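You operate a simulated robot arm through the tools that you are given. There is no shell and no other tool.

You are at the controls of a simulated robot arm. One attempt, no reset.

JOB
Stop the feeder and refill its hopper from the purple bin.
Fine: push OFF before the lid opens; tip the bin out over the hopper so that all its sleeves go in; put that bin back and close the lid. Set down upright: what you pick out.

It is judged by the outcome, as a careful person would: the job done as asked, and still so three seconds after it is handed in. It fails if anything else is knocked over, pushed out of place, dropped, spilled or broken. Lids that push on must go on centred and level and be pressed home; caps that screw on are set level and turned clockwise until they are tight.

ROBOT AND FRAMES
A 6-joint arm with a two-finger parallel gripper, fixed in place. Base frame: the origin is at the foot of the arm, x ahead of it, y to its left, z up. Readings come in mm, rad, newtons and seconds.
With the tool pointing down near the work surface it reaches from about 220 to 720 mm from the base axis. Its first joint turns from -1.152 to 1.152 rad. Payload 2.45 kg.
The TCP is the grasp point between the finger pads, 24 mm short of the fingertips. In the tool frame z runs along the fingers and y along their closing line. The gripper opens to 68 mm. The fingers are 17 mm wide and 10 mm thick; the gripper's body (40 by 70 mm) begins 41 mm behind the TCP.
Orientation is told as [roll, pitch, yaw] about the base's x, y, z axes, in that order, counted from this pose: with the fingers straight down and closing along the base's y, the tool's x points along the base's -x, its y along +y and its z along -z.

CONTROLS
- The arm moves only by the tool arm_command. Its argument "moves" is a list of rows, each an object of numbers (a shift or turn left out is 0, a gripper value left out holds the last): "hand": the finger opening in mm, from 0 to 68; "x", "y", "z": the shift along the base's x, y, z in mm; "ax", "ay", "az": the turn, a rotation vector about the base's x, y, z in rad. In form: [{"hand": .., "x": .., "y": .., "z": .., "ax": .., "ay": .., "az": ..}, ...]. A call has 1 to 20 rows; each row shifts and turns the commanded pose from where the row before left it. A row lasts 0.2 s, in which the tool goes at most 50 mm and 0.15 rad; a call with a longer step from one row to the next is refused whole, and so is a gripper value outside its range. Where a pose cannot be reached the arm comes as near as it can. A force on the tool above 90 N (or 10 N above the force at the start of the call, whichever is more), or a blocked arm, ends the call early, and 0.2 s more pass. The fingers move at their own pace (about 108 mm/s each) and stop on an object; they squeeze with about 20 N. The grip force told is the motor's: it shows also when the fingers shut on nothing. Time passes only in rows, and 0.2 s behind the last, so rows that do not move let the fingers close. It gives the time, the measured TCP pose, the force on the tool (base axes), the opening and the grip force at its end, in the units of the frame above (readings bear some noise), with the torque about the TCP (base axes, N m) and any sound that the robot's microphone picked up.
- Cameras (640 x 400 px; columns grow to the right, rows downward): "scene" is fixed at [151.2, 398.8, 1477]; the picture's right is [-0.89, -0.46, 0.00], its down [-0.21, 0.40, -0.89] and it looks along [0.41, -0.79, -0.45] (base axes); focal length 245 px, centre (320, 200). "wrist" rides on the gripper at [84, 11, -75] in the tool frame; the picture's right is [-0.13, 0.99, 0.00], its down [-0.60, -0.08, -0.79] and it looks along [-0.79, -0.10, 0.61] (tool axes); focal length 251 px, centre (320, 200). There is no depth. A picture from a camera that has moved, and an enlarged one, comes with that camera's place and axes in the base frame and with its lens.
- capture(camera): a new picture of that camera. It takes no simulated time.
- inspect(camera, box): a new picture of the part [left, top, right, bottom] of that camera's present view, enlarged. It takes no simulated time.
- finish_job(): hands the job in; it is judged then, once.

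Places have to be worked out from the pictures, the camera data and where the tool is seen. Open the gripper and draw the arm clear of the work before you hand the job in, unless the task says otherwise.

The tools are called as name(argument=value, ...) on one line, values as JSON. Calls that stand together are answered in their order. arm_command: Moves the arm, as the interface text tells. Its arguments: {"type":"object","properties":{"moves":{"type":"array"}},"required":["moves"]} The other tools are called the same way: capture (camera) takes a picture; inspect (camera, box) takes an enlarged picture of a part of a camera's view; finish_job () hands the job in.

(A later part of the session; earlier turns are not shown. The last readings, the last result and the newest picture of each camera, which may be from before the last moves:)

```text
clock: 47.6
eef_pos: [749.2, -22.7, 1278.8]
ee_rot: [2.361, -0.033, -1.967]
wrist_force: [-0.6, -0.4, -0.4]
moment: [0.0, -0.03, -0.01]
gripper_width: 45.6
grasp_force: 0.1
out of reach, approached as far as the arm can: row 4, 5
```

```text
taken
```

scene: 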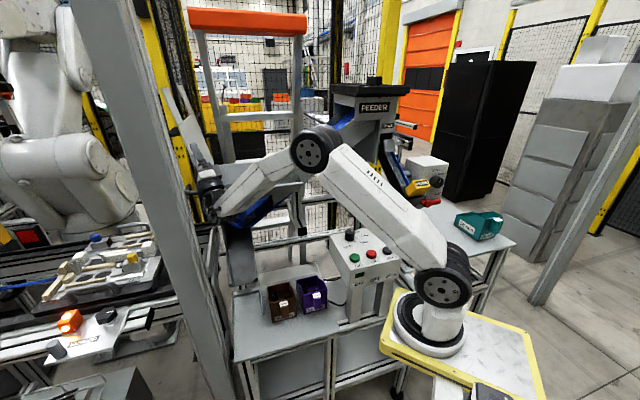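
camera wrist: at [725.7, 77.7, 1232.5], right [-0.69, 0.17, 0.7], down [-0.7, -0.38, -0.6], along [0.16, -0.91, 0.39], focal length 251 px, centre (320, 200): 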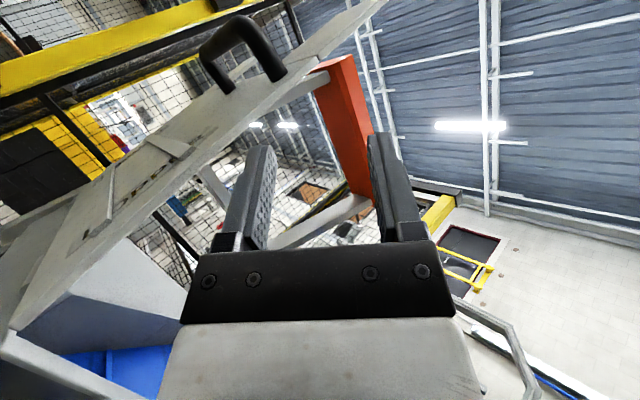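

The lid is open and standing on its stop. Now I reorient the tool to horizontal along v with the camera above, while moving away from the upright, ready for the bin.

arm_command(moves=[{"hand": 60, "x": -15.8, "y": -7.3, "ax": 0.1323, "ay": -0.0259, "az": 0.026}, {"x": -15.8, "y": -7.3, "ax": 0.1323, "ay": -0.0259, "az": 0.026}, {"x": -15.8, "y": -7.3, "ax": 0.1323, "ay": -0.0259, "az": 0.026}, {"x": -15.8, "y": -7.3, "ax": 0.1323, "ay": -0.0259, "az": 0.026}, {"x": -15.8, "y": -7.3, "ax": 0.1323, "ay": -0.0259, "az": 0.026}, {"x": -15.8, "y": -7.3, "ax": 0.1323, "ay": -0.0259, "az": 0.026}, {"x": -15.8, "y": -7.3, "ax": 0.1323, "ay": -0.0259, "az": 0.026}, {"x": -15.8, "y": -7.3, "ax": 0.1323, "ay": -0.0259, "az": 0.026}, {"x": -15.8, "y": -7.3, "ax": 0.1323, "ay": -0.0259, "az": 0.026}, {"x": -15.8, "y": -7.3, "ax": 0.1323, "ay": -0.0259, "az": 0.026}, {"x": -15.8, "y": -7.3, "ax": 0.1323, "ay": -0.0259, "az": 0.026}, {"x": -15.8, "y": -7.3, "ax": 0.1323, "ay": -0.0259, "az": 0.026}])

capture(camera="wrist")

capture(camera="scene")

```text
clock: 48.3
eef_pos: [713.4, -53.6, 1271.4]
ee_rot: [2.285, 0.252, -1.947]
wrist_force: [10.3, -17.9, -2.6]
moment: [-0.77, -0.36, -0.57]
gripper_width: 59.7
grasp_force: 0.0
stopped in row 3: the force on the tool passed its limit at 122 N (the readings are from after the stop); the commanded pose is now the measured one
```

```text
taken
camera wrist: at [688.2, 56.5, 1253.8], right [-0.72, -0.05, 0.69], down [-0.67, -0.21, -0.71], along [0.18, -0.98, 0.12], focal length 251 px, centre (320, 200)
```

wrist: 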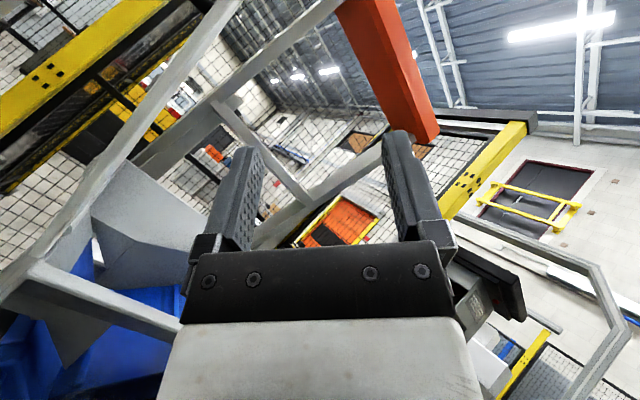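

```text
taken
```

scene: 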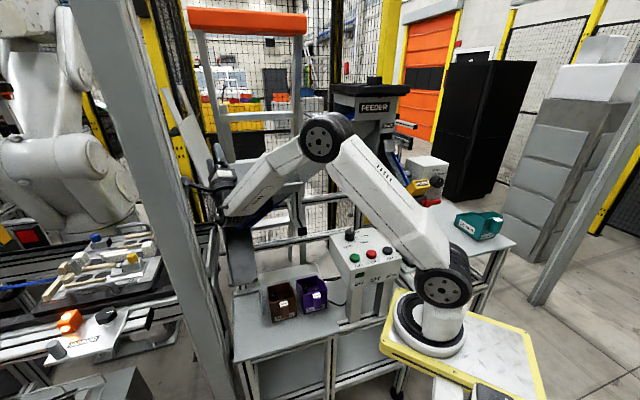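

The tool's camera touched the upright as it swung. I move straight away from it first, then continue the rotation farther out.

arm_command(moves=[{"hand": 60, "x": -4, "y": -14, "z": 0}, {"x": -10, "y": -22, "z": 4}, {"x": -18, "y": -22, "z": 4}, {"x": -25, "y": -20, "z": 4}, {"x": -25, "y": -12}, {}])

inspect(camera="scene", box=[130, 90, 290, 190])

capture(camera="wrist")

```text
clock: 49.7
eef_pos: [631.0, -138.5, 1286.1]
ee_rot: [2.287, 0.251, -1.939]
wrist_force: [0.1, 0.8, 0.3]
moment: [0.03, 0.0, -0.04]
gripper_width: 60.1
grasp_force: 0.1
```

```text
4.00 times, centred on (210, 140) of scene
camera zoom: at [151.2, 398.8, 1477.0], right [-0.89, -0.46, 0.0], down [-0.21, 0.4, -0.89], along [0.41, -0.79, -0.45], focal length 979 px, centre (760, 440)
```

zoom: 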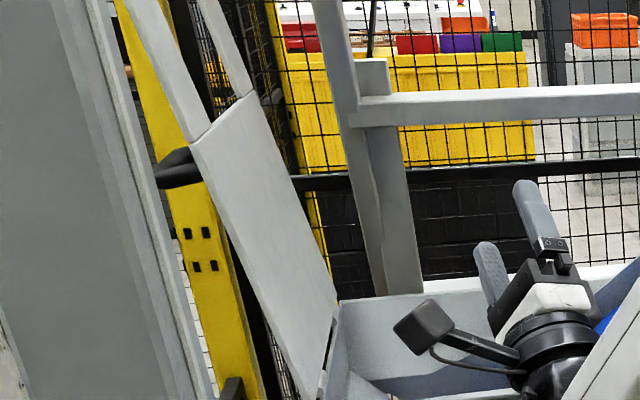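

```text
taken
camera wrist: at [604.2, -29.7, 1267.1], right [-0.72, -0.06, 0.69], down [-0.67, -0.21, -0.71], along [0.19, -0.98, 0.12], focal length 251 px, centre (320, 200)
```

wrist: 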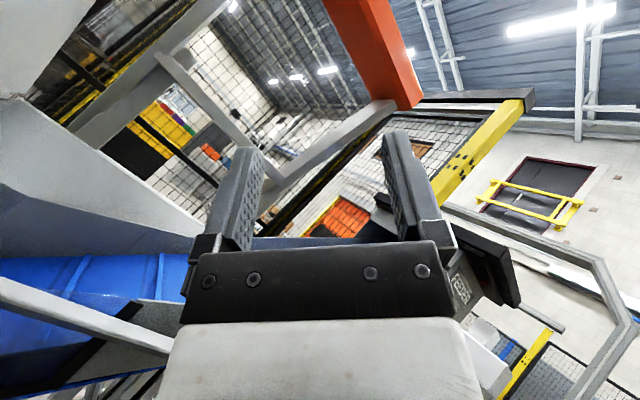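

The lid stands steady and the arm is clear. I rotate the tool to horizontal while withdrawing toward a staging point above the bins.

arm_command(moves=[{"hand": 60, "x": -16.1, "y": 7.8, "z": -13.6, "ax": 0.1297, "ay": -0.0292, "az": 0.0262}, {"x": -16.1, "y": 7.8, "z": -13.6, "ax": 0.1297, "ay": -0.0292, "az": 0.0262}, {"x": -16.1, "y": 7.8, "z": -13.6, "ax": 0.1297, "ay": -0.0292, "az": 0.0262}, {"x": -16.1, "y": 7.8, "z": -13.6, "ax": 0.1297, "ay": -0.0292, "az": 0.0262}, {"x": -16.1, "y": 7.8, "z": -13.6, "ax": 0.1297, "ay": -0.0292, "az": 0.0262}, {"x": -16.1, "y": 7.8, "z": -13.6, "ax": 0.1297, "ay": -0.0292, "az": 0.0262}, {"x": -16.1, "y": 7.8, "z": -13.6, "ax": 0.1297, "ay": -0.0292, "az": 0.0262}, {"x": -16.1, "y": 7.8, "z": -13.6, "ax": 0.1297, "ay": -0.0292, "az": 0.0262}, {"x": -16.1, "y": 7.8, "z": -13.6, "ax": 0.1297, "ay": -0.0292, "az": 0.0262}, {"x": -16.1, "y": 7.8, "z": -13.6, "ax": 0.1297, "ay": -0.0292, "az": 0.0262}, {}])

capture(camera="wrist")

capture(camera="scene")

```text
clock: 52.1
eef_pos: [471.2, -59.7, 1148.5]
ee_rot: [-1.672, 1.562, 0.687]
wrist_force: [0.9, 0.2, -0.6]
moment: [-0.02, 0.02, 0.02]
gripper_width: 60.1
grasp_force: 0.0
```

```text
taken
camera wrist: at [409.8, -15.0, 1232.9], right [-0.7, -0.7, -0.14], down [-0.5, 0.62, -0.6], along [0.51, -0.35, -0.78], focal length 251 px, centre (320, 200)
```

wrist: 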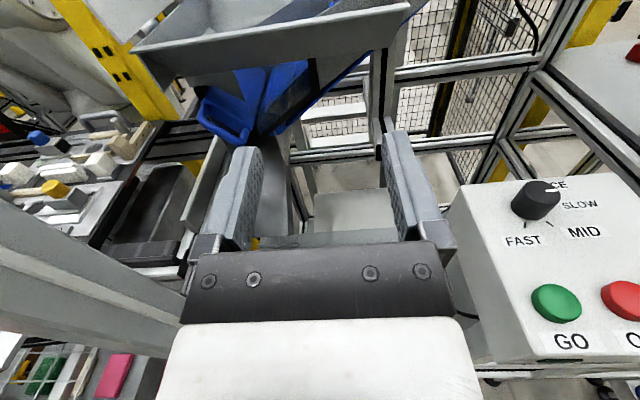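

```text
taken
```

scene: 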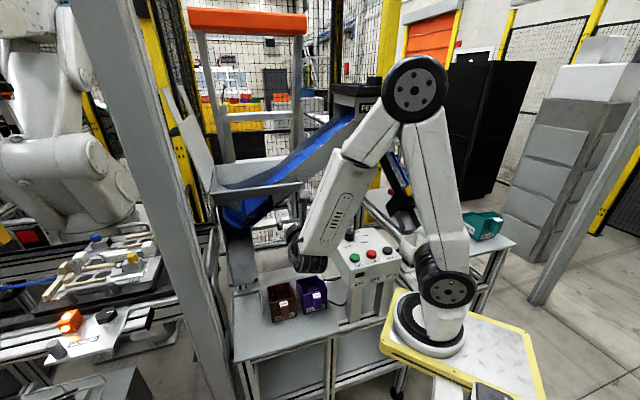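

The tool is horizontal and everything is in place. Before fetching the bin I take a quick look into the open hopper to choose the pour spot.

arm_command(moves=[{"hand": 60, "x": 22, "y": -8, "z": 36}, {"x": 24, "y": -9, "z": 36}, {"x": 24, "y": -9, "z": 36}, {"x": 24, "y": -9, "z": 36}, {}])

capture(camera="wrist")

inspect(camera="scene", box=[160, 100, 320, 200])

```text
clock: 53.3
eef_pos: [563.7, -95.2, 1292.4]
ee_rot: [-1.81, 1.564, 0.549]
wrist_force: [0.4, -0.3, 0.0]
moment: [0.0, 0.01, 0.05]
gripper_width: 59.9
grasp_force: 0.1
```

```text
taken
camera wrist: at [502.6, -50.2, 1377.3], right [-0.7, -0.7, -0.14], down [-0.5, 0.62, -0.6], along [0.51, -0.35, -0.78], focal length 251 px, centre (320, 200)
```

wrist: 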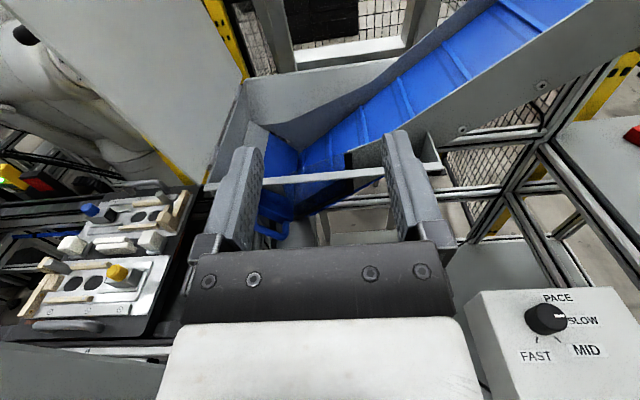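

```text
4.00 times, centred on (240, 150) of scene
camera zoom: at [151.2, 398.8, 1477.0], right [-0.89, -0.46, 0.0], down [-0.21, 0.4, -0.89], along [0.41, -0.79, -0.45], focal length 979 px, centre (640, 400)
```

zoom: 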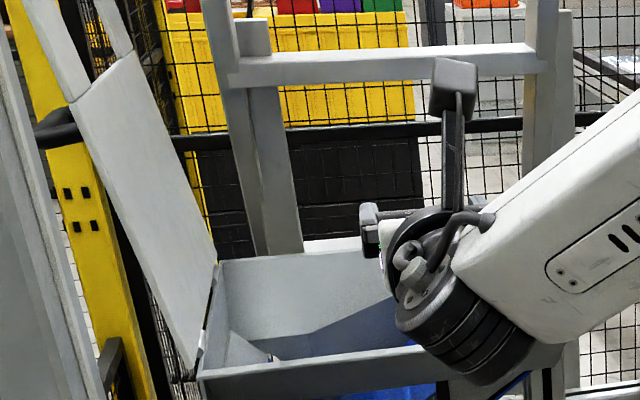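

inspect(camera="wrist", box=[192, 60, 448, 220])

```text
2.50 times, centred on (320, 140) of wrist
camera zoom: at [502.6, -50.2, 1377.3], right [-0.7, -0.7, -0.14], down [-0.5, 0.62, -0.6], along [0.51, -0.35, -0.78], focal length 629 px, centre (320, 350)
```

zoom: 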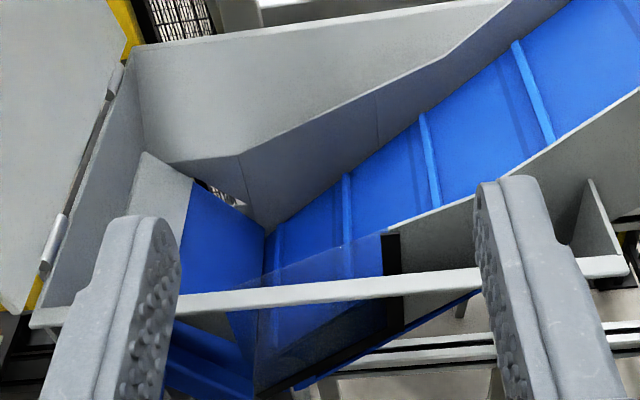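

The hopper is a wide box: opening from u≈200–520 and v≈618–865, with the belt at the -u side. That gives a comfortable pour area around u≈410, v≈715. Now I go down in front of the purple bin, tilting the tool about 25° downward.

arm_command(moves=[{"hand": 60, "x": -23, "y": 8.8, "z": -36}, {"x": -23, "y": 8.8, "z": -36}, {"x": -23, "y": 8.8, "z": -36}, {"x": -23, "y": 8.8, "z": -36}, {"x": -16.8, "y": -4, "z": -45, "ax": 0.0617, "ay": 0.0617}, {"x": -16.8, "y": -4, "z": -45, "ax": 0.0617, "ay": 0.0617}, {"x": -16.8, "y": -4, "z": -45, "ax": 0.0617, "ay": 0.0617}, {"x": -16.8, "y": -4, "z": -45, "ax": 0.0617, "ay": 0.0617}, {"x": -16.8, "y": -4, "z": -45, "ax": 0.0617, "ay": 0.0617}, {}])

capture(camera="wrist")

capture(camera="scene")

```text
clock: 55.5
eef_pos: [411.1, -73.6, 915.7]
ee_rot: [-0.022, 1.134, 2.335]
wrist_force: [-0.2, -0.2, 0.0]
moment: [0.01, 0.0, 0.0]
gripper_width: 60.0
grasp_force: 0.0
out of reach, approached as far as the arm can: row 5, 6, 7
```

```text
taken
camera wrist: at [379.4, -58.8, 1024.8], right [-0.74, -0.66, -0.13], down [-0.63, 0.75, -0.21], along [0.23, -0.08, -0.97], focal length 251 px, centre (320, 200)
```

wrist: 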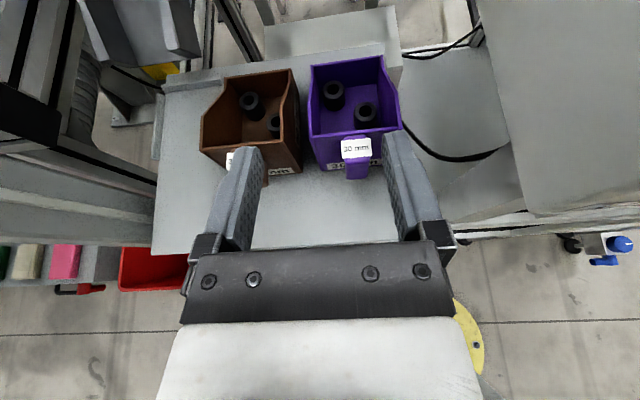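

```text
taken
```

scene: 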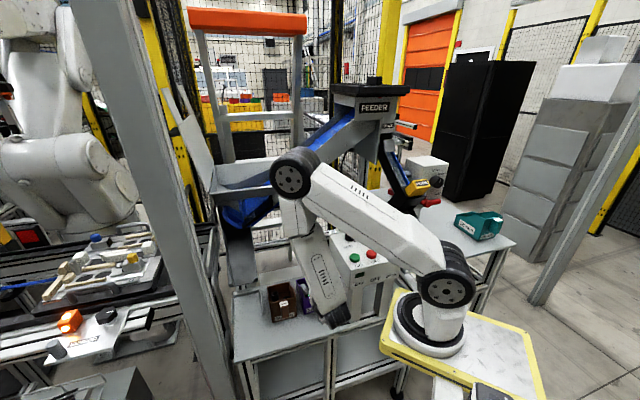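

I have a good overhead view of both bins. I zoom in on the purple bin's handle to locate it.

inspect(camera="wrist", box=[272, 40, 432, 190])

inspect(camera="scene", box=[250, 255, 362, 325])

```text
2.67 times, centred on (352, 115) of wrist
camera zoom: at [379.4, -58.8, 1024.8], right [-0.74, -0.66, -0.13], down [-0.63, 0.75, -0.21], along [0.23, -0.08, -0.97], focal length 670 px, centre (235, 427)
```

zoom: 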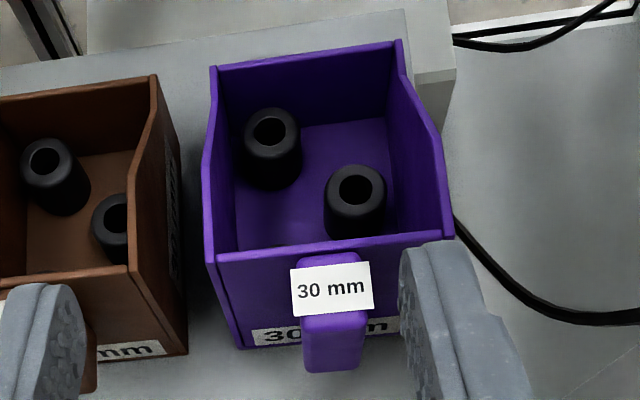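

```text
5.71 times, centred on (306, 290) of scene
camera zoom: at [151.2, 398.8, 1477.0], right [-0.89, -0.46, 0.0], down [-0.21, 0.4, -0.89], along [0.41, -0.79, -0.45], focal length 1399 px, centre (400, -314)
```

zoom: 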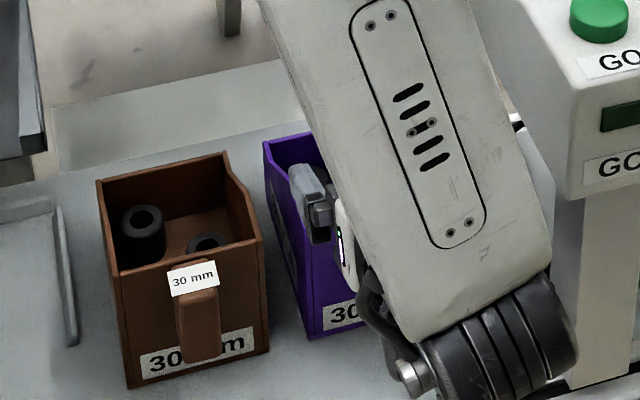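

The bin's handle is centred at u≈213.5 with its front face at v≈389, spanning z≈755–828. The bin front wall is at v≈418. I move to a pre-grasp 60 mm back along the tool axis.

arm_command(moves=[{"hand": 56, "x": -8, "y": -3.8, "z": -31}, {"x": -8, "y": -3.8, "z": -31}, {"x": -8.2, "y": -3.8, "z": -32}, {}])

capture(camera="wrist")

capture(camera="scene")

```text
clock: 56.5
eef_pos: [388.0, -85.4, 822.6]
ee_rot: [-0.022, 1.136, 2.336]
wrist_force: [-0.2, 0.5, 0.3]
moment: [0.02, 0.02, 0.03]
gripper_width: 55.9
grasp_force: 0.1
```

```text
taken
camera wrist: at [356.3, -69.9, 930.9], right [-0.74, -0.66, -0.13], down [-0.63, 0.75, -0.21], along [0.23, -0.08, -0.97], focal length 251 px, centre (320, 200)
```

wrist: 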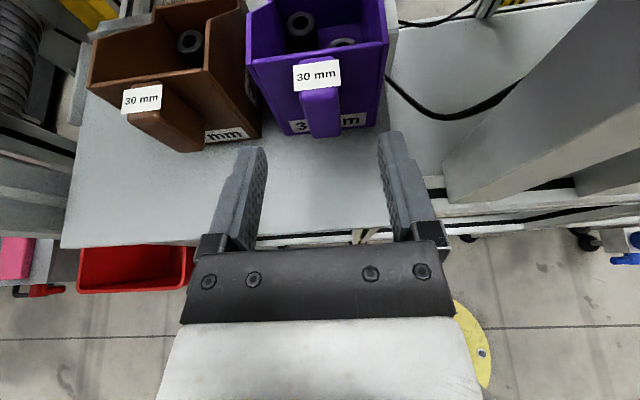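

```text
taken
```

scene: 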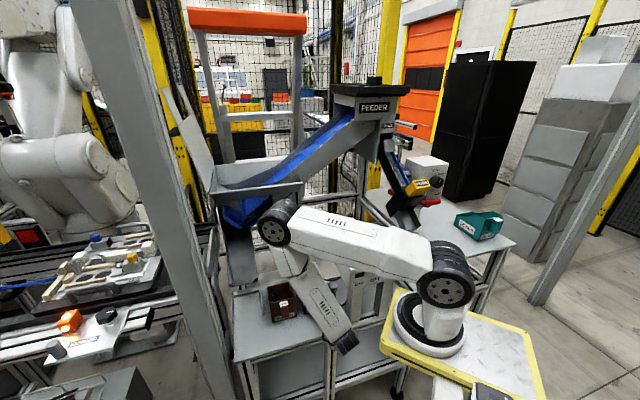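

inspect(camera="wrist", box=[230, 40, 422, 160])

```text
3.33 times, centred on (326, 100) of wrist
camera zoom: at [356.3, -69.9, 930.9], right [-0.74, -0.66, -0.13], down [-0.63, 0.75, -0.21], along [0.23, -0.08, -0.97], focal length 838 px, centre (300, 533)
```

zoom: 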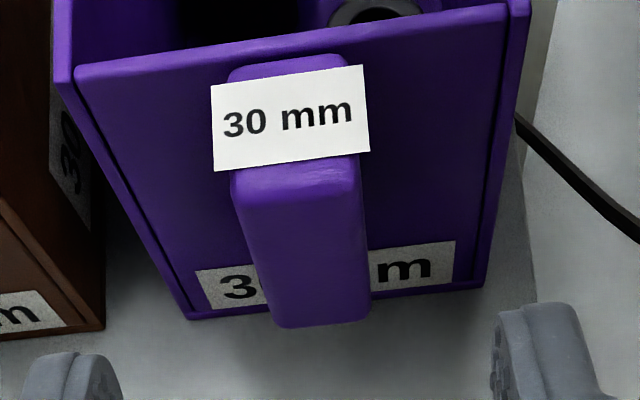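

Refined: the handle is 24 mm wide at u≈214.3, spanning v≈393–420 and z≈747–800. I lower slightly, then advance so the fingers straddle it, stopping short of the bin wall.

arm_command(moves=[{"hand": 56, "z": -13.6, "x": 0.3, "y": 0.3}, {"x": 9.8, "y": -9.7, "z": -6.5}, {"x": 9.8, "y": -9.7, "z": -6.5}, {"x": 9.8, "y": -9.7, "z": -6.5}, {"x": 9.6, "y": -9.6, "z": -6.5}, {}])

capture(camera="wrist")

inspect(camera="wrist", box=[224, 70, 416, 190])

```text
clock: 57.9
eef_pos: [427.8, -124.3, 785.1]
ee_rot: [-0.02, 1.136, 2.338]
wrist_force: [0.0, -0.9, 0.1]
moment: [-0.02, 0.0, 0.01]
gripper_width: 56.0
grasp_force: 0.1
```

```text
taken
camera wrist: at [396.0, -108.9, 892.2], right [-0.74, -0.66, -0.13], down [-0.63, 0.75, -0.21], along [0.23, -0.08, -0.97], focal length 251 px, centre (320, 200)
```

wrist: 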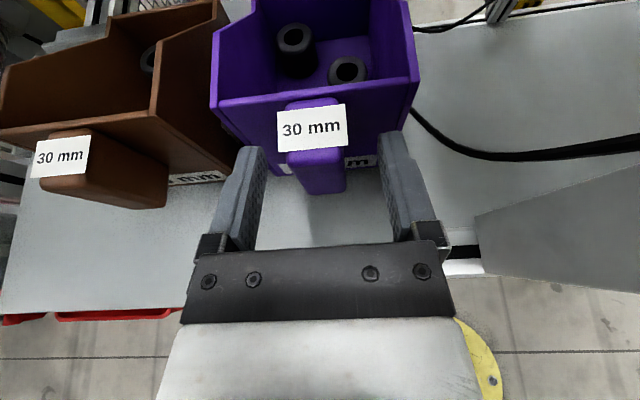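

```text
3.33 times, centred on (320, 130) of wrist
camera zoom: at [396.0, -108.9, 892.2], right [-0.74, -0.66, -0.13], down [-0.63, 0.75, -0.21], along [0.23, -0.08, -0.97], focal length 838 px, centre (320, 433)
```

zoom: 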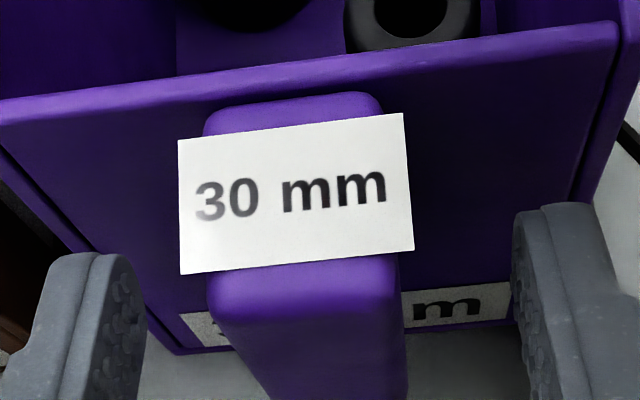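

The handle sits about 3 mm toward +u between the fingers. I shift to centre it and close the gripper gently.

arm_command(moves=[{"hand": 56, "x": 1.9, "y": 1.9}, {"hand": 40}, {"hand": 20}, {"hand": 0}, {}, {}])

capture(camera="wrist")

```text
clock: 59.3
eef_pos: [428.0, -122.5, 784.0]
ee_rot: [-0.019, 1.135, 2.336]
wrist_force: [-0.1, -0.3, 2.0]
moment: [-0.28, 0.07, -0.13]
gripper_width: 23.9
grasp_force: 20.3
```

```text
taken
camera wrist: at [397.9, -106.7, 892.2], right [-0.74, -0.66, -0.13], down [-0.63, 0.75, -0.21], along [0.23, -0.08, -0.97], focal length 251 px, centre (320, 200)
```

wrist: 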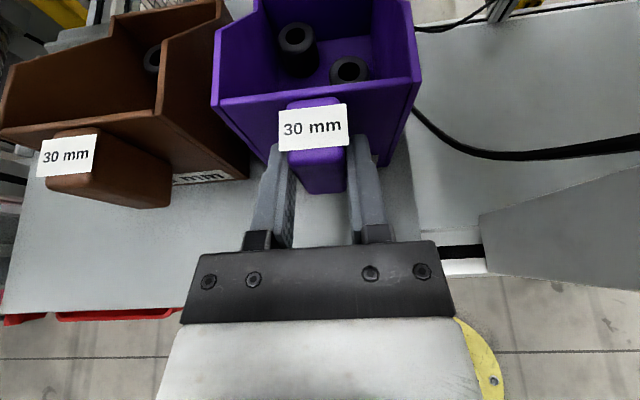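

Firm grip at 23.9 mm, with the bin still in place. I lift a little and check for droop.

arm_command(moves=[{"hand": 0, "z": 6}, {"z": 8}, {"z": 8}, {}])

capture(camera="wrist")

inspect(camera="scene", box=[240, 245, 368, 325])

```text
clock: 60.3
eef_pos: [428.1, -121.9, 806.0]
ee_rot: [-0.02, 1.135, 2.339]
wrist_force: [0.5, 0.1, -2.2]
moment: [0.1, 0.16, 0.01]
gripper_width: 23.6
grasp_force: 19.4
```

```text
taken
camera wrist: at [397.5, -106.6, 914.4], right [-0.74, -0.66, -0.13], down [-0.63, 0.75, -0.21], along [0.23, -0.08, -0.97], focal length 251 px, centre (320, 200)
```

wrist: 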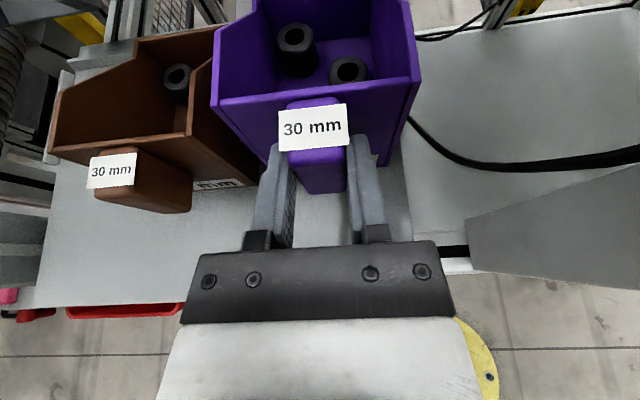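

```text
5.00 times, centred on (304, 285) of scene
camera zoom: at [151.2, 398.8, 1477.0], right [-0.89, -0.46, 0.0], down [-0.21, 0.4, -0.89], along [0.41, -0.79, -0.45], focal length 1224 px, centre (400, -225)
```

zoom: 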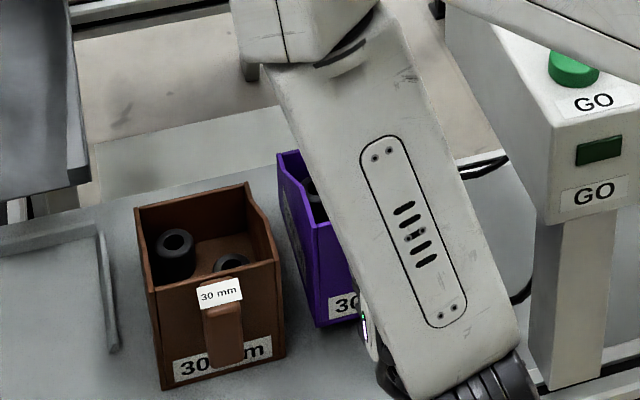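

No droop and the load is light, so the bin is held level. I lift it straight up alongside the control box in steps.

arm_command(moves=[{"hand": 0, "z": 35}, {"z": 35}, {"z": 35}, {"z": 35}, {}])

capture(camera="wrist")

capture(camera="scene")

```text
clock: 61.5
eef_pos: [428.9, -121.1, 945.9]
ee_rot: [-0.017, 1.135, 2.339]
wrist_force: [-0.7, 0.2, -0.9]
moment: [0.09, 0.07, 0.0]
gripper_width: 23.9
grasp_force: 19.8
```

```text
taken
camera wrist: at [397.4, -106.1, 1054.2], right [-0.74, -0.66, -0.12], down [-0.63, 0.75, -0.21], along [0.23, -0.08, -0.97], focal length 251 px, centre (320, 200)
```

wrist: 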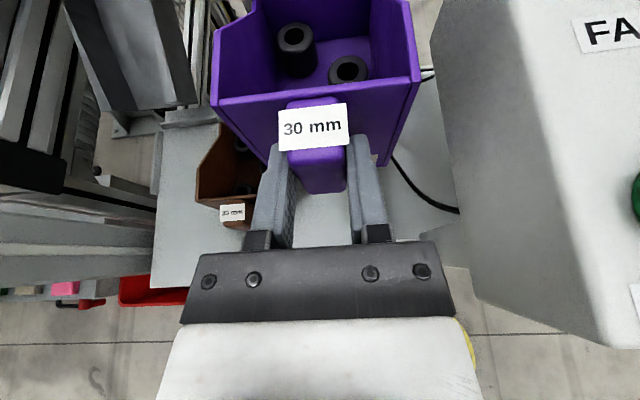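

```text
taken
```

scene: 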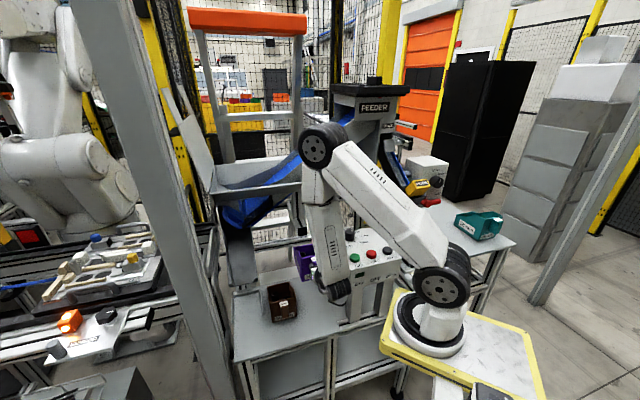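

The bin is clear of its neighbour and the control box. I keep raising it, drifting a little toward +u, up to hopper height.

arm_command(moves=[{"hand": 0, "z": 40}, {"z": 40}, {"z": 40, "x": 5, "y": 5}, {"z": 40, "x": 6, "y": 6}, {"z": 40, "x": 6, "y": 6}, {"z": 40, "x": 6, "y": 6}, {"z": 40, "x": 6, "y": 6}, {"z": 30, "x": 6, "y": 6}, {}])

capture(camera="wrist")

capture(camera="scene")

```text
clock: 63.5
eef_pos: [496.8, -87.7, 1244.8]
ee_rot: [-0.019, 1.136, 2.336]
wrist_force: [-0.2, 0.7, -1.4]
moment: [0.09, 0.12, 0.0]
gripper_width: 23.7
grasp_force: 20.0
out of reach, approached as far as the arm can: row 1, 2, 3
```

```text
taken
camera wrist: at [465.3, -73.0, 1353.1], right [-0.74, -0.66, -0.13], down [-0.63, 0.75, -0.21], along [0.23, -0.08, -0.97], focal length 251 px, centre (320, 200)
```

wrist: 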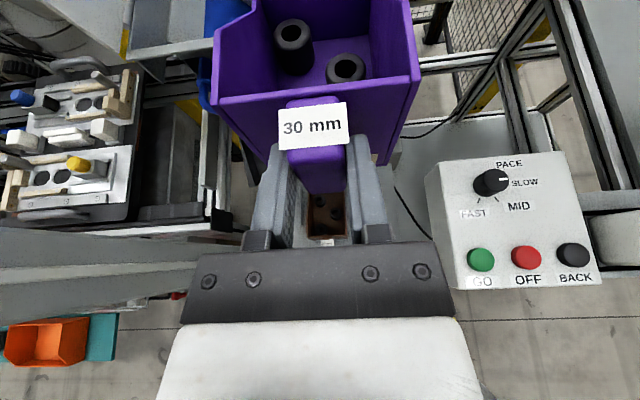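

```text
taken
```

scene: 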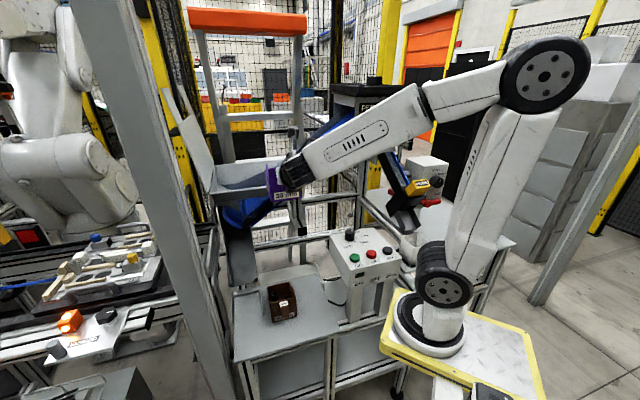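

Bin still level, with the sleeves inside. The elbow re-posed during the lift but it's steady now. I raise it a bit and move along +u at this height before going over the hopper.

arm_command(moves=[{"hand": 0, "z": 30}, {"x": 20, "y": 20}, {"x": 24, "y": 24}, {"x": 24, "y": 24}, {"x": 24, "y": 24}, {}])

capture(camera="scene")

capture(camera="wrist")

```text
clock: 64.9
eef_pos: [588.3, 4.4, 1273.8]
ee_rot: [-0.02, 1.137, 2.338]
wrist_force: [-0.4, 0.6, -2.5]
moment: [0.16, 0.08, -0.01]
gripper_width: 23.7
grasp_force: 20.0
```

```text
taken
```

scene: 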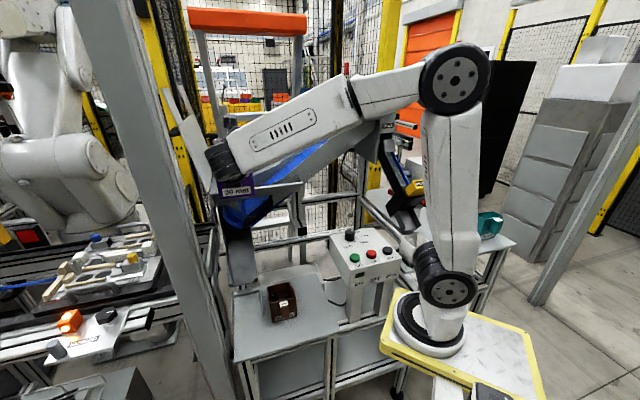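

```text
taken
camera wrist: at [557.1, 18.9, 1382.4], right [-0.74, -0.66, -0.13], down [-0.63, 0.75, -0.21], along [0.23, -0.08, -0.97], focal length 251 px, centre (320, 200)
```

wrist: 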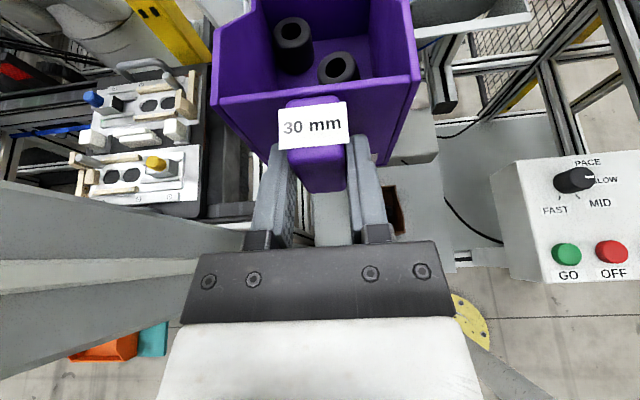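

Clear of everything. I now move over the hopper along +v while levelling the tool to horizontal.

arm_command(moves=[{"hand": 0, "x": 28.3, "y": -28.3, "ax": -0.0617, "ay": -0.0617}, {"x": 28.3, "y": -28.3, "ax": -0.0617, "ay": -0.0617}, {"x": 28.3, "y": -28.3, "ax": -0.0617, "ay": -0.0617}, {"x": 28.3, "y": -28.3, "ax": -0.0617, "ay": -0.0617}, {"x": 28.3, "y": -28.3, "ax": -0.0617, "ay": -0.0617}, {}])

capture(camera="wrist")

inspect(camera="scene", box=[160, 100, 320, 200])

```text
clock: 66.3
eef_pos: [731.5, -138.1, 1274.2]
ee_rot: [-1.913, 1.562, 0.446]
wrist_force: [-0.5, 0.1, -2.1]
moment: [0.12, 0.14, 0.03]
gripper_width: 23.7
grasp_force: 20.1
```

```text
taken
camera wrist: at [669.4, -92.8, 1358.5], right [-0.7, -0.7, -0.14], down [-0.5, 0.62, -0.61], along [0.51, -0.35, -0.78], focal length 251 px, centre (320, 200)
```

wrist: 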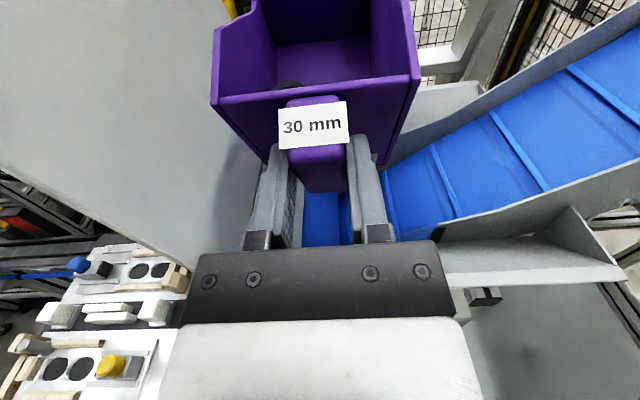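

```text
4.00 times, centred on (240, 150) of scene
camera zoom: at [151.3, 398.8, 1477.0], right [-0.89, -0.46, 0.0], down [-0.21, 0.4, -0.89], along [0.41, -0.79, -0.45], focal length 979 px, centre (640, 400)
```

zoom: 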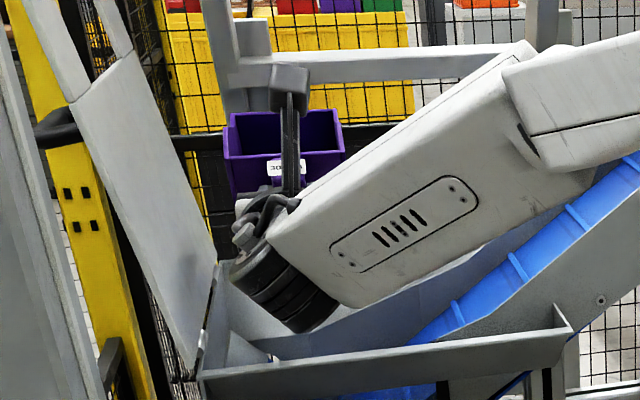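

The bin is over the hopper. With the bin tilted, the sleeves have slid to its handle end. To make them drop well inside the rim, I move further in (+v), go slightly higher, and pitch the tool up 20° before rolling.

arm_command(moves=[{"hand": 0, "x": 16.6, "y": -14.1, "z": 7, "ax": -0.0823, "ay": -0.0823}, {"x": 16.6, "y": -14.1, "z": 7, "ax": -0.0823, "ay": -0.0823}, {"x": 16.6, "y": -14.1, "z": 7, "ax": -0.0823, "ay": -0.0823}, {}])

capture(camera="wrist")

inspect(camera="scene", box=[160, 100, 320, 200])

```text
clock: 67.3
eef_pos: [780.4, -179.2, 1295.3]
ee_rot: [-3.123, 1.218, -0.763]
wrist_force: [0.1, 0.2, -1.9]
moment: [0.09, 0.15, -0.01]
gripper_width: 23.6
grasp_force: 20.1
```

```text
taken
camera wrist: at [701.5, -117.3, 1348.4], right [-0.66, -0.74, -0.13], down [-0.32, 0.44, -0.84], along [0.67, -0.52, -0.53], focal length 251 px, centre (320, 200)
```

wrist: 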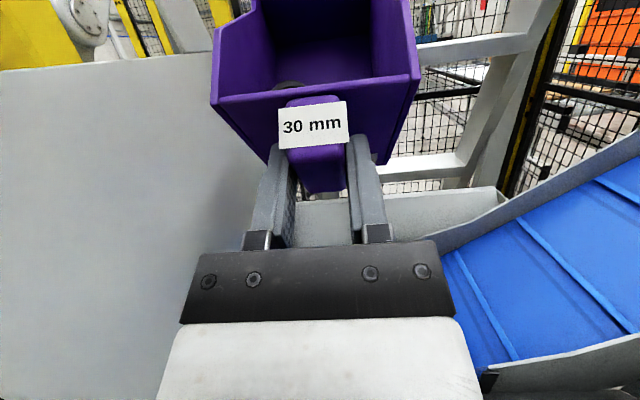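

```text
4.00 times, centred on (240, 150) of scene
camera zoom: at [151.3, 398.8, 1477.0], right [-0.89, -0.46, 0.0], down [-0.21, 0.4, -0.89], along [0.41, -0.79, -0.45], focal length 979 px, centre (640, 400)
```

zoom: 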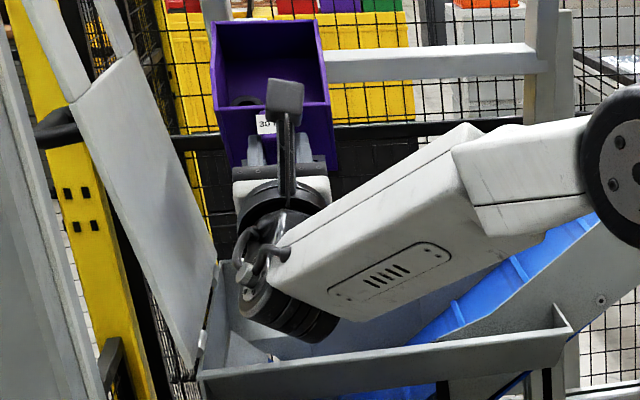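

The bin is over the middle of the hopper. I roll the tool about its own axis by about 90° first (opening turning toward the belt side), then check.

arm_command(moves=[{"hand": 0, "ax": 0.093, "ay": -0.093, "az": 0.0479}, {"ax": 0.093, "ay": -0.093, "az": 0.0479}, {"ax": 0.093, "ay": -0.093, "az": 0.0479}, {"ax": 0.093, "ay": -0.093, "az": 0.0479}, {"ax": 0.093, "ay": -0.093, "az": 0.0479}, {"ax": 0.093, "ay": -0.093, "az": 0.0479}, {"ax": 0.093, "ay": -0.093, "az": 0.0479}, {"ax": 0.093, "ay": -0.093, "az": 0.0479}, {}])

capture(camera="wrist")

inspect(camera="scene", box=[160, 100, 320, 200])

```text
clock: 69.3
eef_pos: [780.7, -179.7, 1294.5]
ee_rot: [-1.957, 0.412, 0.623]
wrist_force: [-0.2, -0.3, -1.1]
moment: [0.11, 0.12, -0.01]
gripper_width: 23.6
grasp_force: 20.5
```

```text
taken
camera wrist: at [666.6, -180.0, 1294.0], right [0.02, -0.45, -0.89], down [-0.07, 0.89, -0.45], along [1.0, 0.07, -0.02], focal length 251 px, centre (320, 200)
```

wrist: 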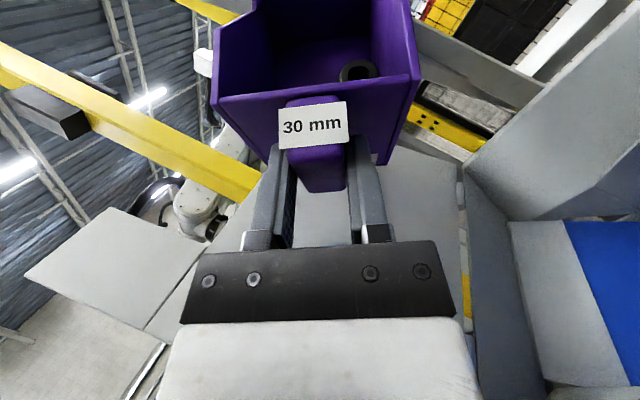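

```text
4.00 times, centred on (240, 150) of scene
camera zoom: at [151.3, 398.8, 1477.0], right [-0.89, -0.46, 0.0], down [-0.21, 0.4, -0.89], along [0.41, -0.79, -0.45], focal length 979 px, centre (640, 400)
```

zoom: 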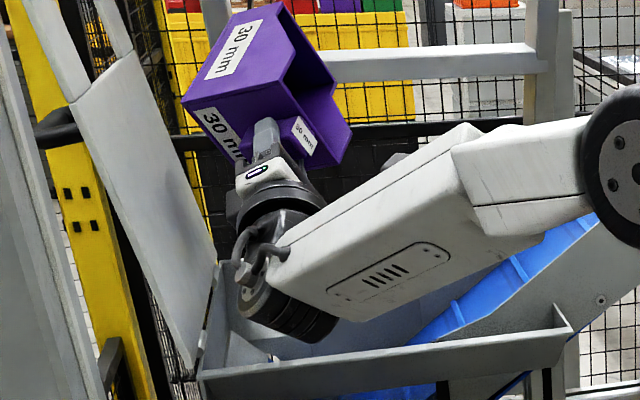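

At about 64° of roll the sleeves are still inside, and the bin's mouth is over the hopper interior. I continue rolling to about 128°.

arm_command(moves=[{"hand": 0, "ax": 0.093, "ay": -0.093, "az": 0.0479}, {"ax": 0.093, "ay": -0.093, "az": 0.0479}, {"ax": 0.093, "ay": -0.093, "az": 0.0479}, {"ax": 0.093, "ay": -0.093, "az": 0.0479}, {"ax": 0.093, "ay": -0.093, "az": 0.0479}, {"ax": 0.093, "ay": -0.093, "az": 0.0479}, {"ax": 0.093, "ay": -0.093, "az": 0.0479}, {"ax": 0.093, "ay": -0.093, "az": 0.0479}, {}, {}])

capture(camera="wrist")

inspect(camera="scene", box=[160, 100, 320, 200])

```text
clock: 71.5
eef_pos: [779.8, -179.8, 1295.2]
ee_rot: [-2.008, -0.632, 1.049]
wrist_force: [0.8, -0.5, -1.9]
moment: [0.09, 0.1, -0.01]
gripper_width: 23.7
grasp_force: 20.0
```

```text
taken
camera wrist: at [703.2, -185.2, 1212.3], right [0.68, 0.34, -0.65], down [-0.33, 0.93, 0.14], along [0.65, 0.12, 0.75], focal length 251 px, centre (320, 200)
```

wrist: 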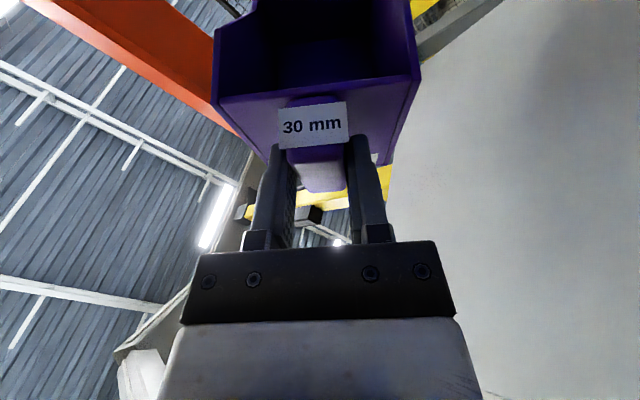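

```text
4.00 times, centred on (240, 150) of scene
camera zoom: at [151.3, 398.8, 1477.0], right [-0.89, -0.46, 0.0], down [-0.21, 0.4, -0.89], along [0.41, -0.79, -0.45], focal length 979 px, centre (640, 400)
```

zoom: 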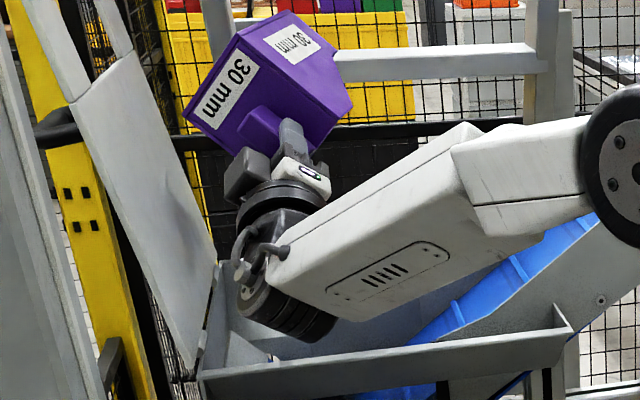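

inspect(camera="wrist", box=[200, 0, 440, 150])

inspect(camera="scene", box=[200, 145, 312, 215])

```text
2.67 times, centred on (320, 75) of wrist
camera zoom: at [703.2, -185.2, 1212.3], right [0.68, 0.34, -0.65], down [-0.33, 0.93, 0.14], along [0.65, 0.12, 0.75], focal length 670 px, centre (320, 533)
```

zoom: 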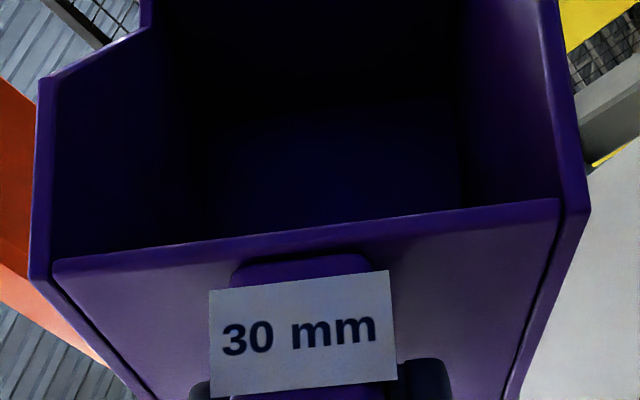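

```text
5.71 times, centred on (256, 180) of scene
camera zoom: at [151.3, 398.8, 1477.0], right [-0.89, -0.46, 0.0], down [-0.21, 0.4, -0.89], along [0.41, -0.79, -0.45], focal length 1399 px, centre (686, 314)
```

zoom: 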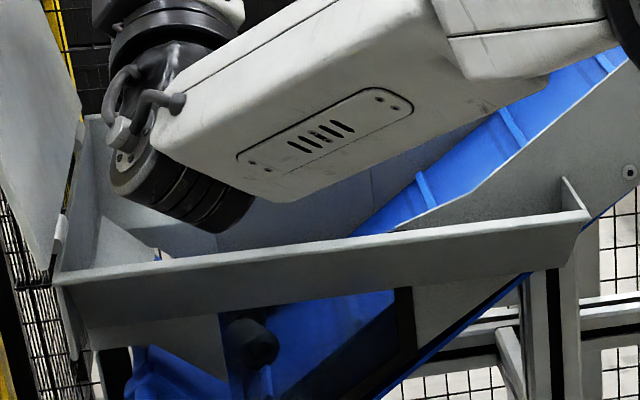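

A sleeve shows through the hopper window, and the bin looks empty so far. I roll on to about 168° to make sure everything is out.

arm_command(moves=[{"hand": 0, "ax": 0.093, "ay": -0.093, "az": 0.0479}, {"ax": 0.093, "ay": -0.093, "az": 0.0479}, {"ax": 0.093, "ay": -0.093, "az": 0.0479}, {"ax": 0.093, "ay": -0.093, "az": 0.0479}, {"ax": 0.093, "ay": -0.093, "az": 0.0479}, {}, {}])

inspect(camera="wrist", box=[200, 0, 440, 150])

inspect(camera="scene", box=[200, 145, 312, 215])

inspect(camera="scene", box=[160, 100, 320, 200])

```text
clock: 73.1
eef_pos: [779.4, -178.7, 1294.7]
ee_rot: [-2.655, -1.176, 1.832]
wrist_force: [0.5, 1.5, -1.1]
moment: [0.09, 0.07, 0.0]
gripper_width: 23.4
grasp_force: 20.3
```

```text
2.67 times, centred on (320, 75) of wrist
camera zoom: at [746.5, -153.3, 1190.6], right [0.72, 0.69, -0.06], down [-0.64, 0.7, 0.3], along [0.25, -0.18, 0.95], focal length 670 px, centre (320, 533)
```

zoom: 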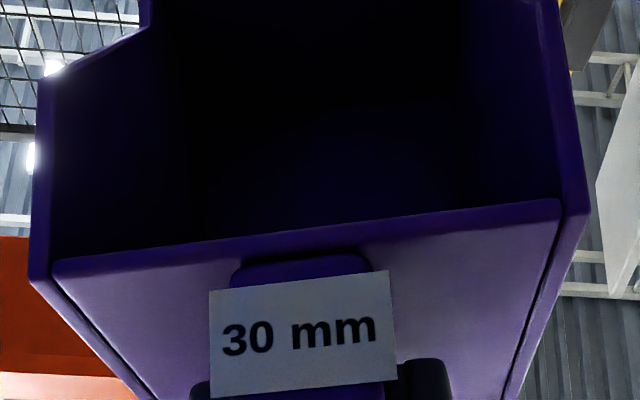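

```text
5.71 times, centred on (256, 180) of scene
camera zoom: at [151.3, 398.8, 1477.0], right [-0.89, -0.46, 0.0], down [-0.21, 0.4, -0.89], along [0.41, -0.79, -0.45], focal length 1399 px, centre (686, 314)
```

zoom: 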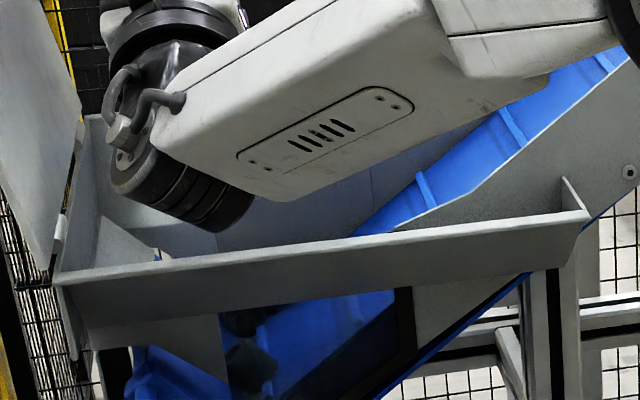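

```text
4.00 times, centred on (240, 150) of scene
camera zoom: at [151.3, 398.8, 1477.0], right [-0.89, -0.46, 0.0], down [-0.21, 0.4, -0.89], along [0.41, -0.79, -0.45], focal length 979 px, centre (640, 400)
```

zoom: 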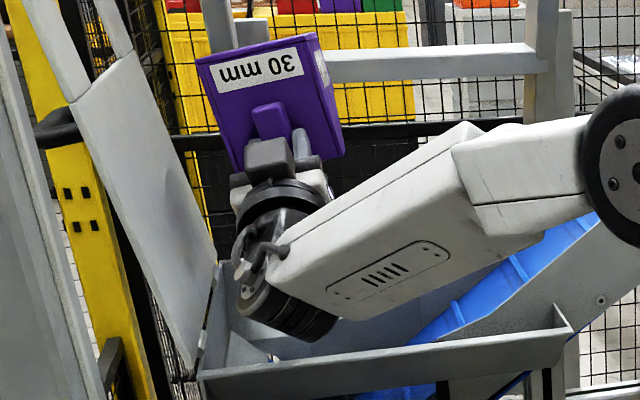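

The bin is fully inverted and several sleeves show in the hopper. I give one small shake, then look again.

arm_command(moves=[{"hand": 0, "z": 15}, {"z": -15}, {"z": 15}, {"z": -15}, {}])

inspect(camera="scene", box=[220, 185, 284, 225])

```text
clock: 74.3
eef_pos: [779.8, -179.3, 1293.9]
ee_rot: [-2.652, -1.174, 1.832]
wrist_force: [-0.7, -0.4, -2.0]
moment: [0.08, 0.14, 0.0]
gripper_width: 23.5
grasp_force: 19.6
```

```text
10.00 times, centred on (252, 205) of scene
camera zoom: at [151.3, 398.8, 1477.0], right [-0.89, -0.46, 0.0], down [-0.21, 0.4, -0.89], along [0.41, -0.79, -0.45], focal length 2448 px, centre (1000, 150)
```

zoom: 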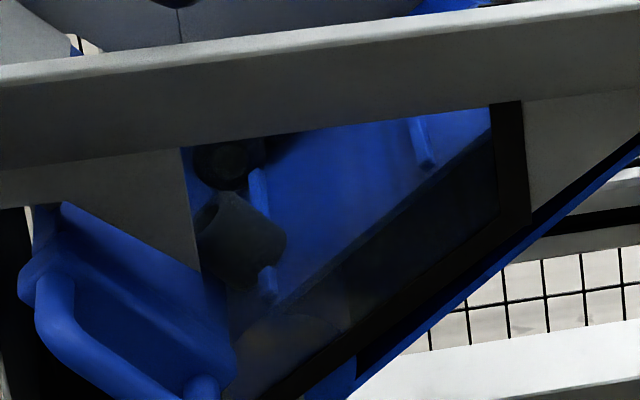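

Sleeves are visible in the hopper behind the window. I roll the bin back upright in place and then check that it is empty.

arm_command(moves=[{"hand": 0, "ax": -0.0976, "ay": 0.0976, "az": -0.0503}, {"ax": -0.0976, "ay": 0.0976, "az": -0.0503}, {"ax": -0.0976, "ay": 0.0976, "az": -0.0503}, {"ax": -0.0976, "ay": 0.0976, "az": -0.0503}, {"ax": -0.0976, "ay": 0.0976, "az": -0.0503}, {"ax": -0.0976, "ay": 0.0976, "az": -0.0503}, {"ax": -0.0976, "ay": 0.0976, "az": -0.0503}, {"ax": -0.0976, "ay": 0.0976, "az": -0.0503}, {"ax": -0.0976, "ay": 0.0976, "az": -0.0503}, {"ax": -0.0976, "ay": 0.0976, "az": -0.0503}, {"ax": -0.0976, "ay": 0.0976, "az": -0.0503}, {"ax": -0.0976, "ay": 0.0976, "az": -0.0503}, {"ax": -0.0976, "ay": 0.0976, "az": -0.0503}, {"ax": -0.0976, "ay": 0.0976, "az": -0.0503}, {"ax": -0.0976, "ay": 0.0976, "az": -0.0503}, {"ax": -0.0976, "ay": 0.0976, "az": -0.0503}, {"ax": -0.0976, "ay": 0.0976, "az": -0.0503}, {"ax": -0.0976, "ay": 0.0976, "az": -0.0503}, {"ax": -0.0976, "ay": 0.0976, "az": -0.0503}, {"ax": -0.0976, "ay": 0.0976, "az": -0.0503}])

capture(camera="wrist")

inspect(camera="scene", box=[160, 90, 320, 190])

```text
clock: 78.5
eef_pos: [779.7, -179.4, 1294.9]
ee_rot: [-3.123, 1.219, -0.765]
wrist_force: [0.4, 0.4, -1.4]
moment: [0.07, 0.1, -0.01]
gripper_width: 23.8
grasp_force: 20.4
```

```text
taken
camera wrist: at [701.2, -117.2, 1348.8], right [-0.67, -0.74, -0.13], down [-0.32, 0.44, -0.84], along [0.67, -0.52, -0.53], focal length 251 px, centre (320, 200)
```

wrist: 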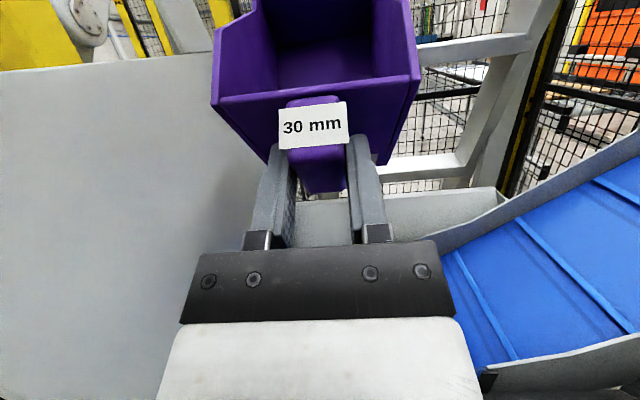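

```text
4.00 times, centred on (240, 140) of scene
camera zoom: at [151.3, 398.8, 1477.0], right [-0.89, -0.46, 0.0], down [-0.21, 0.4, -0.89], along [0.41, -0.79, -0.45], focal length 979 px, centre (640, 440)
```

zoom: 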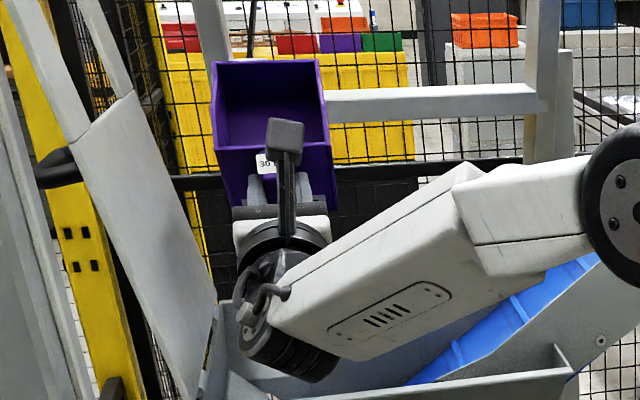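

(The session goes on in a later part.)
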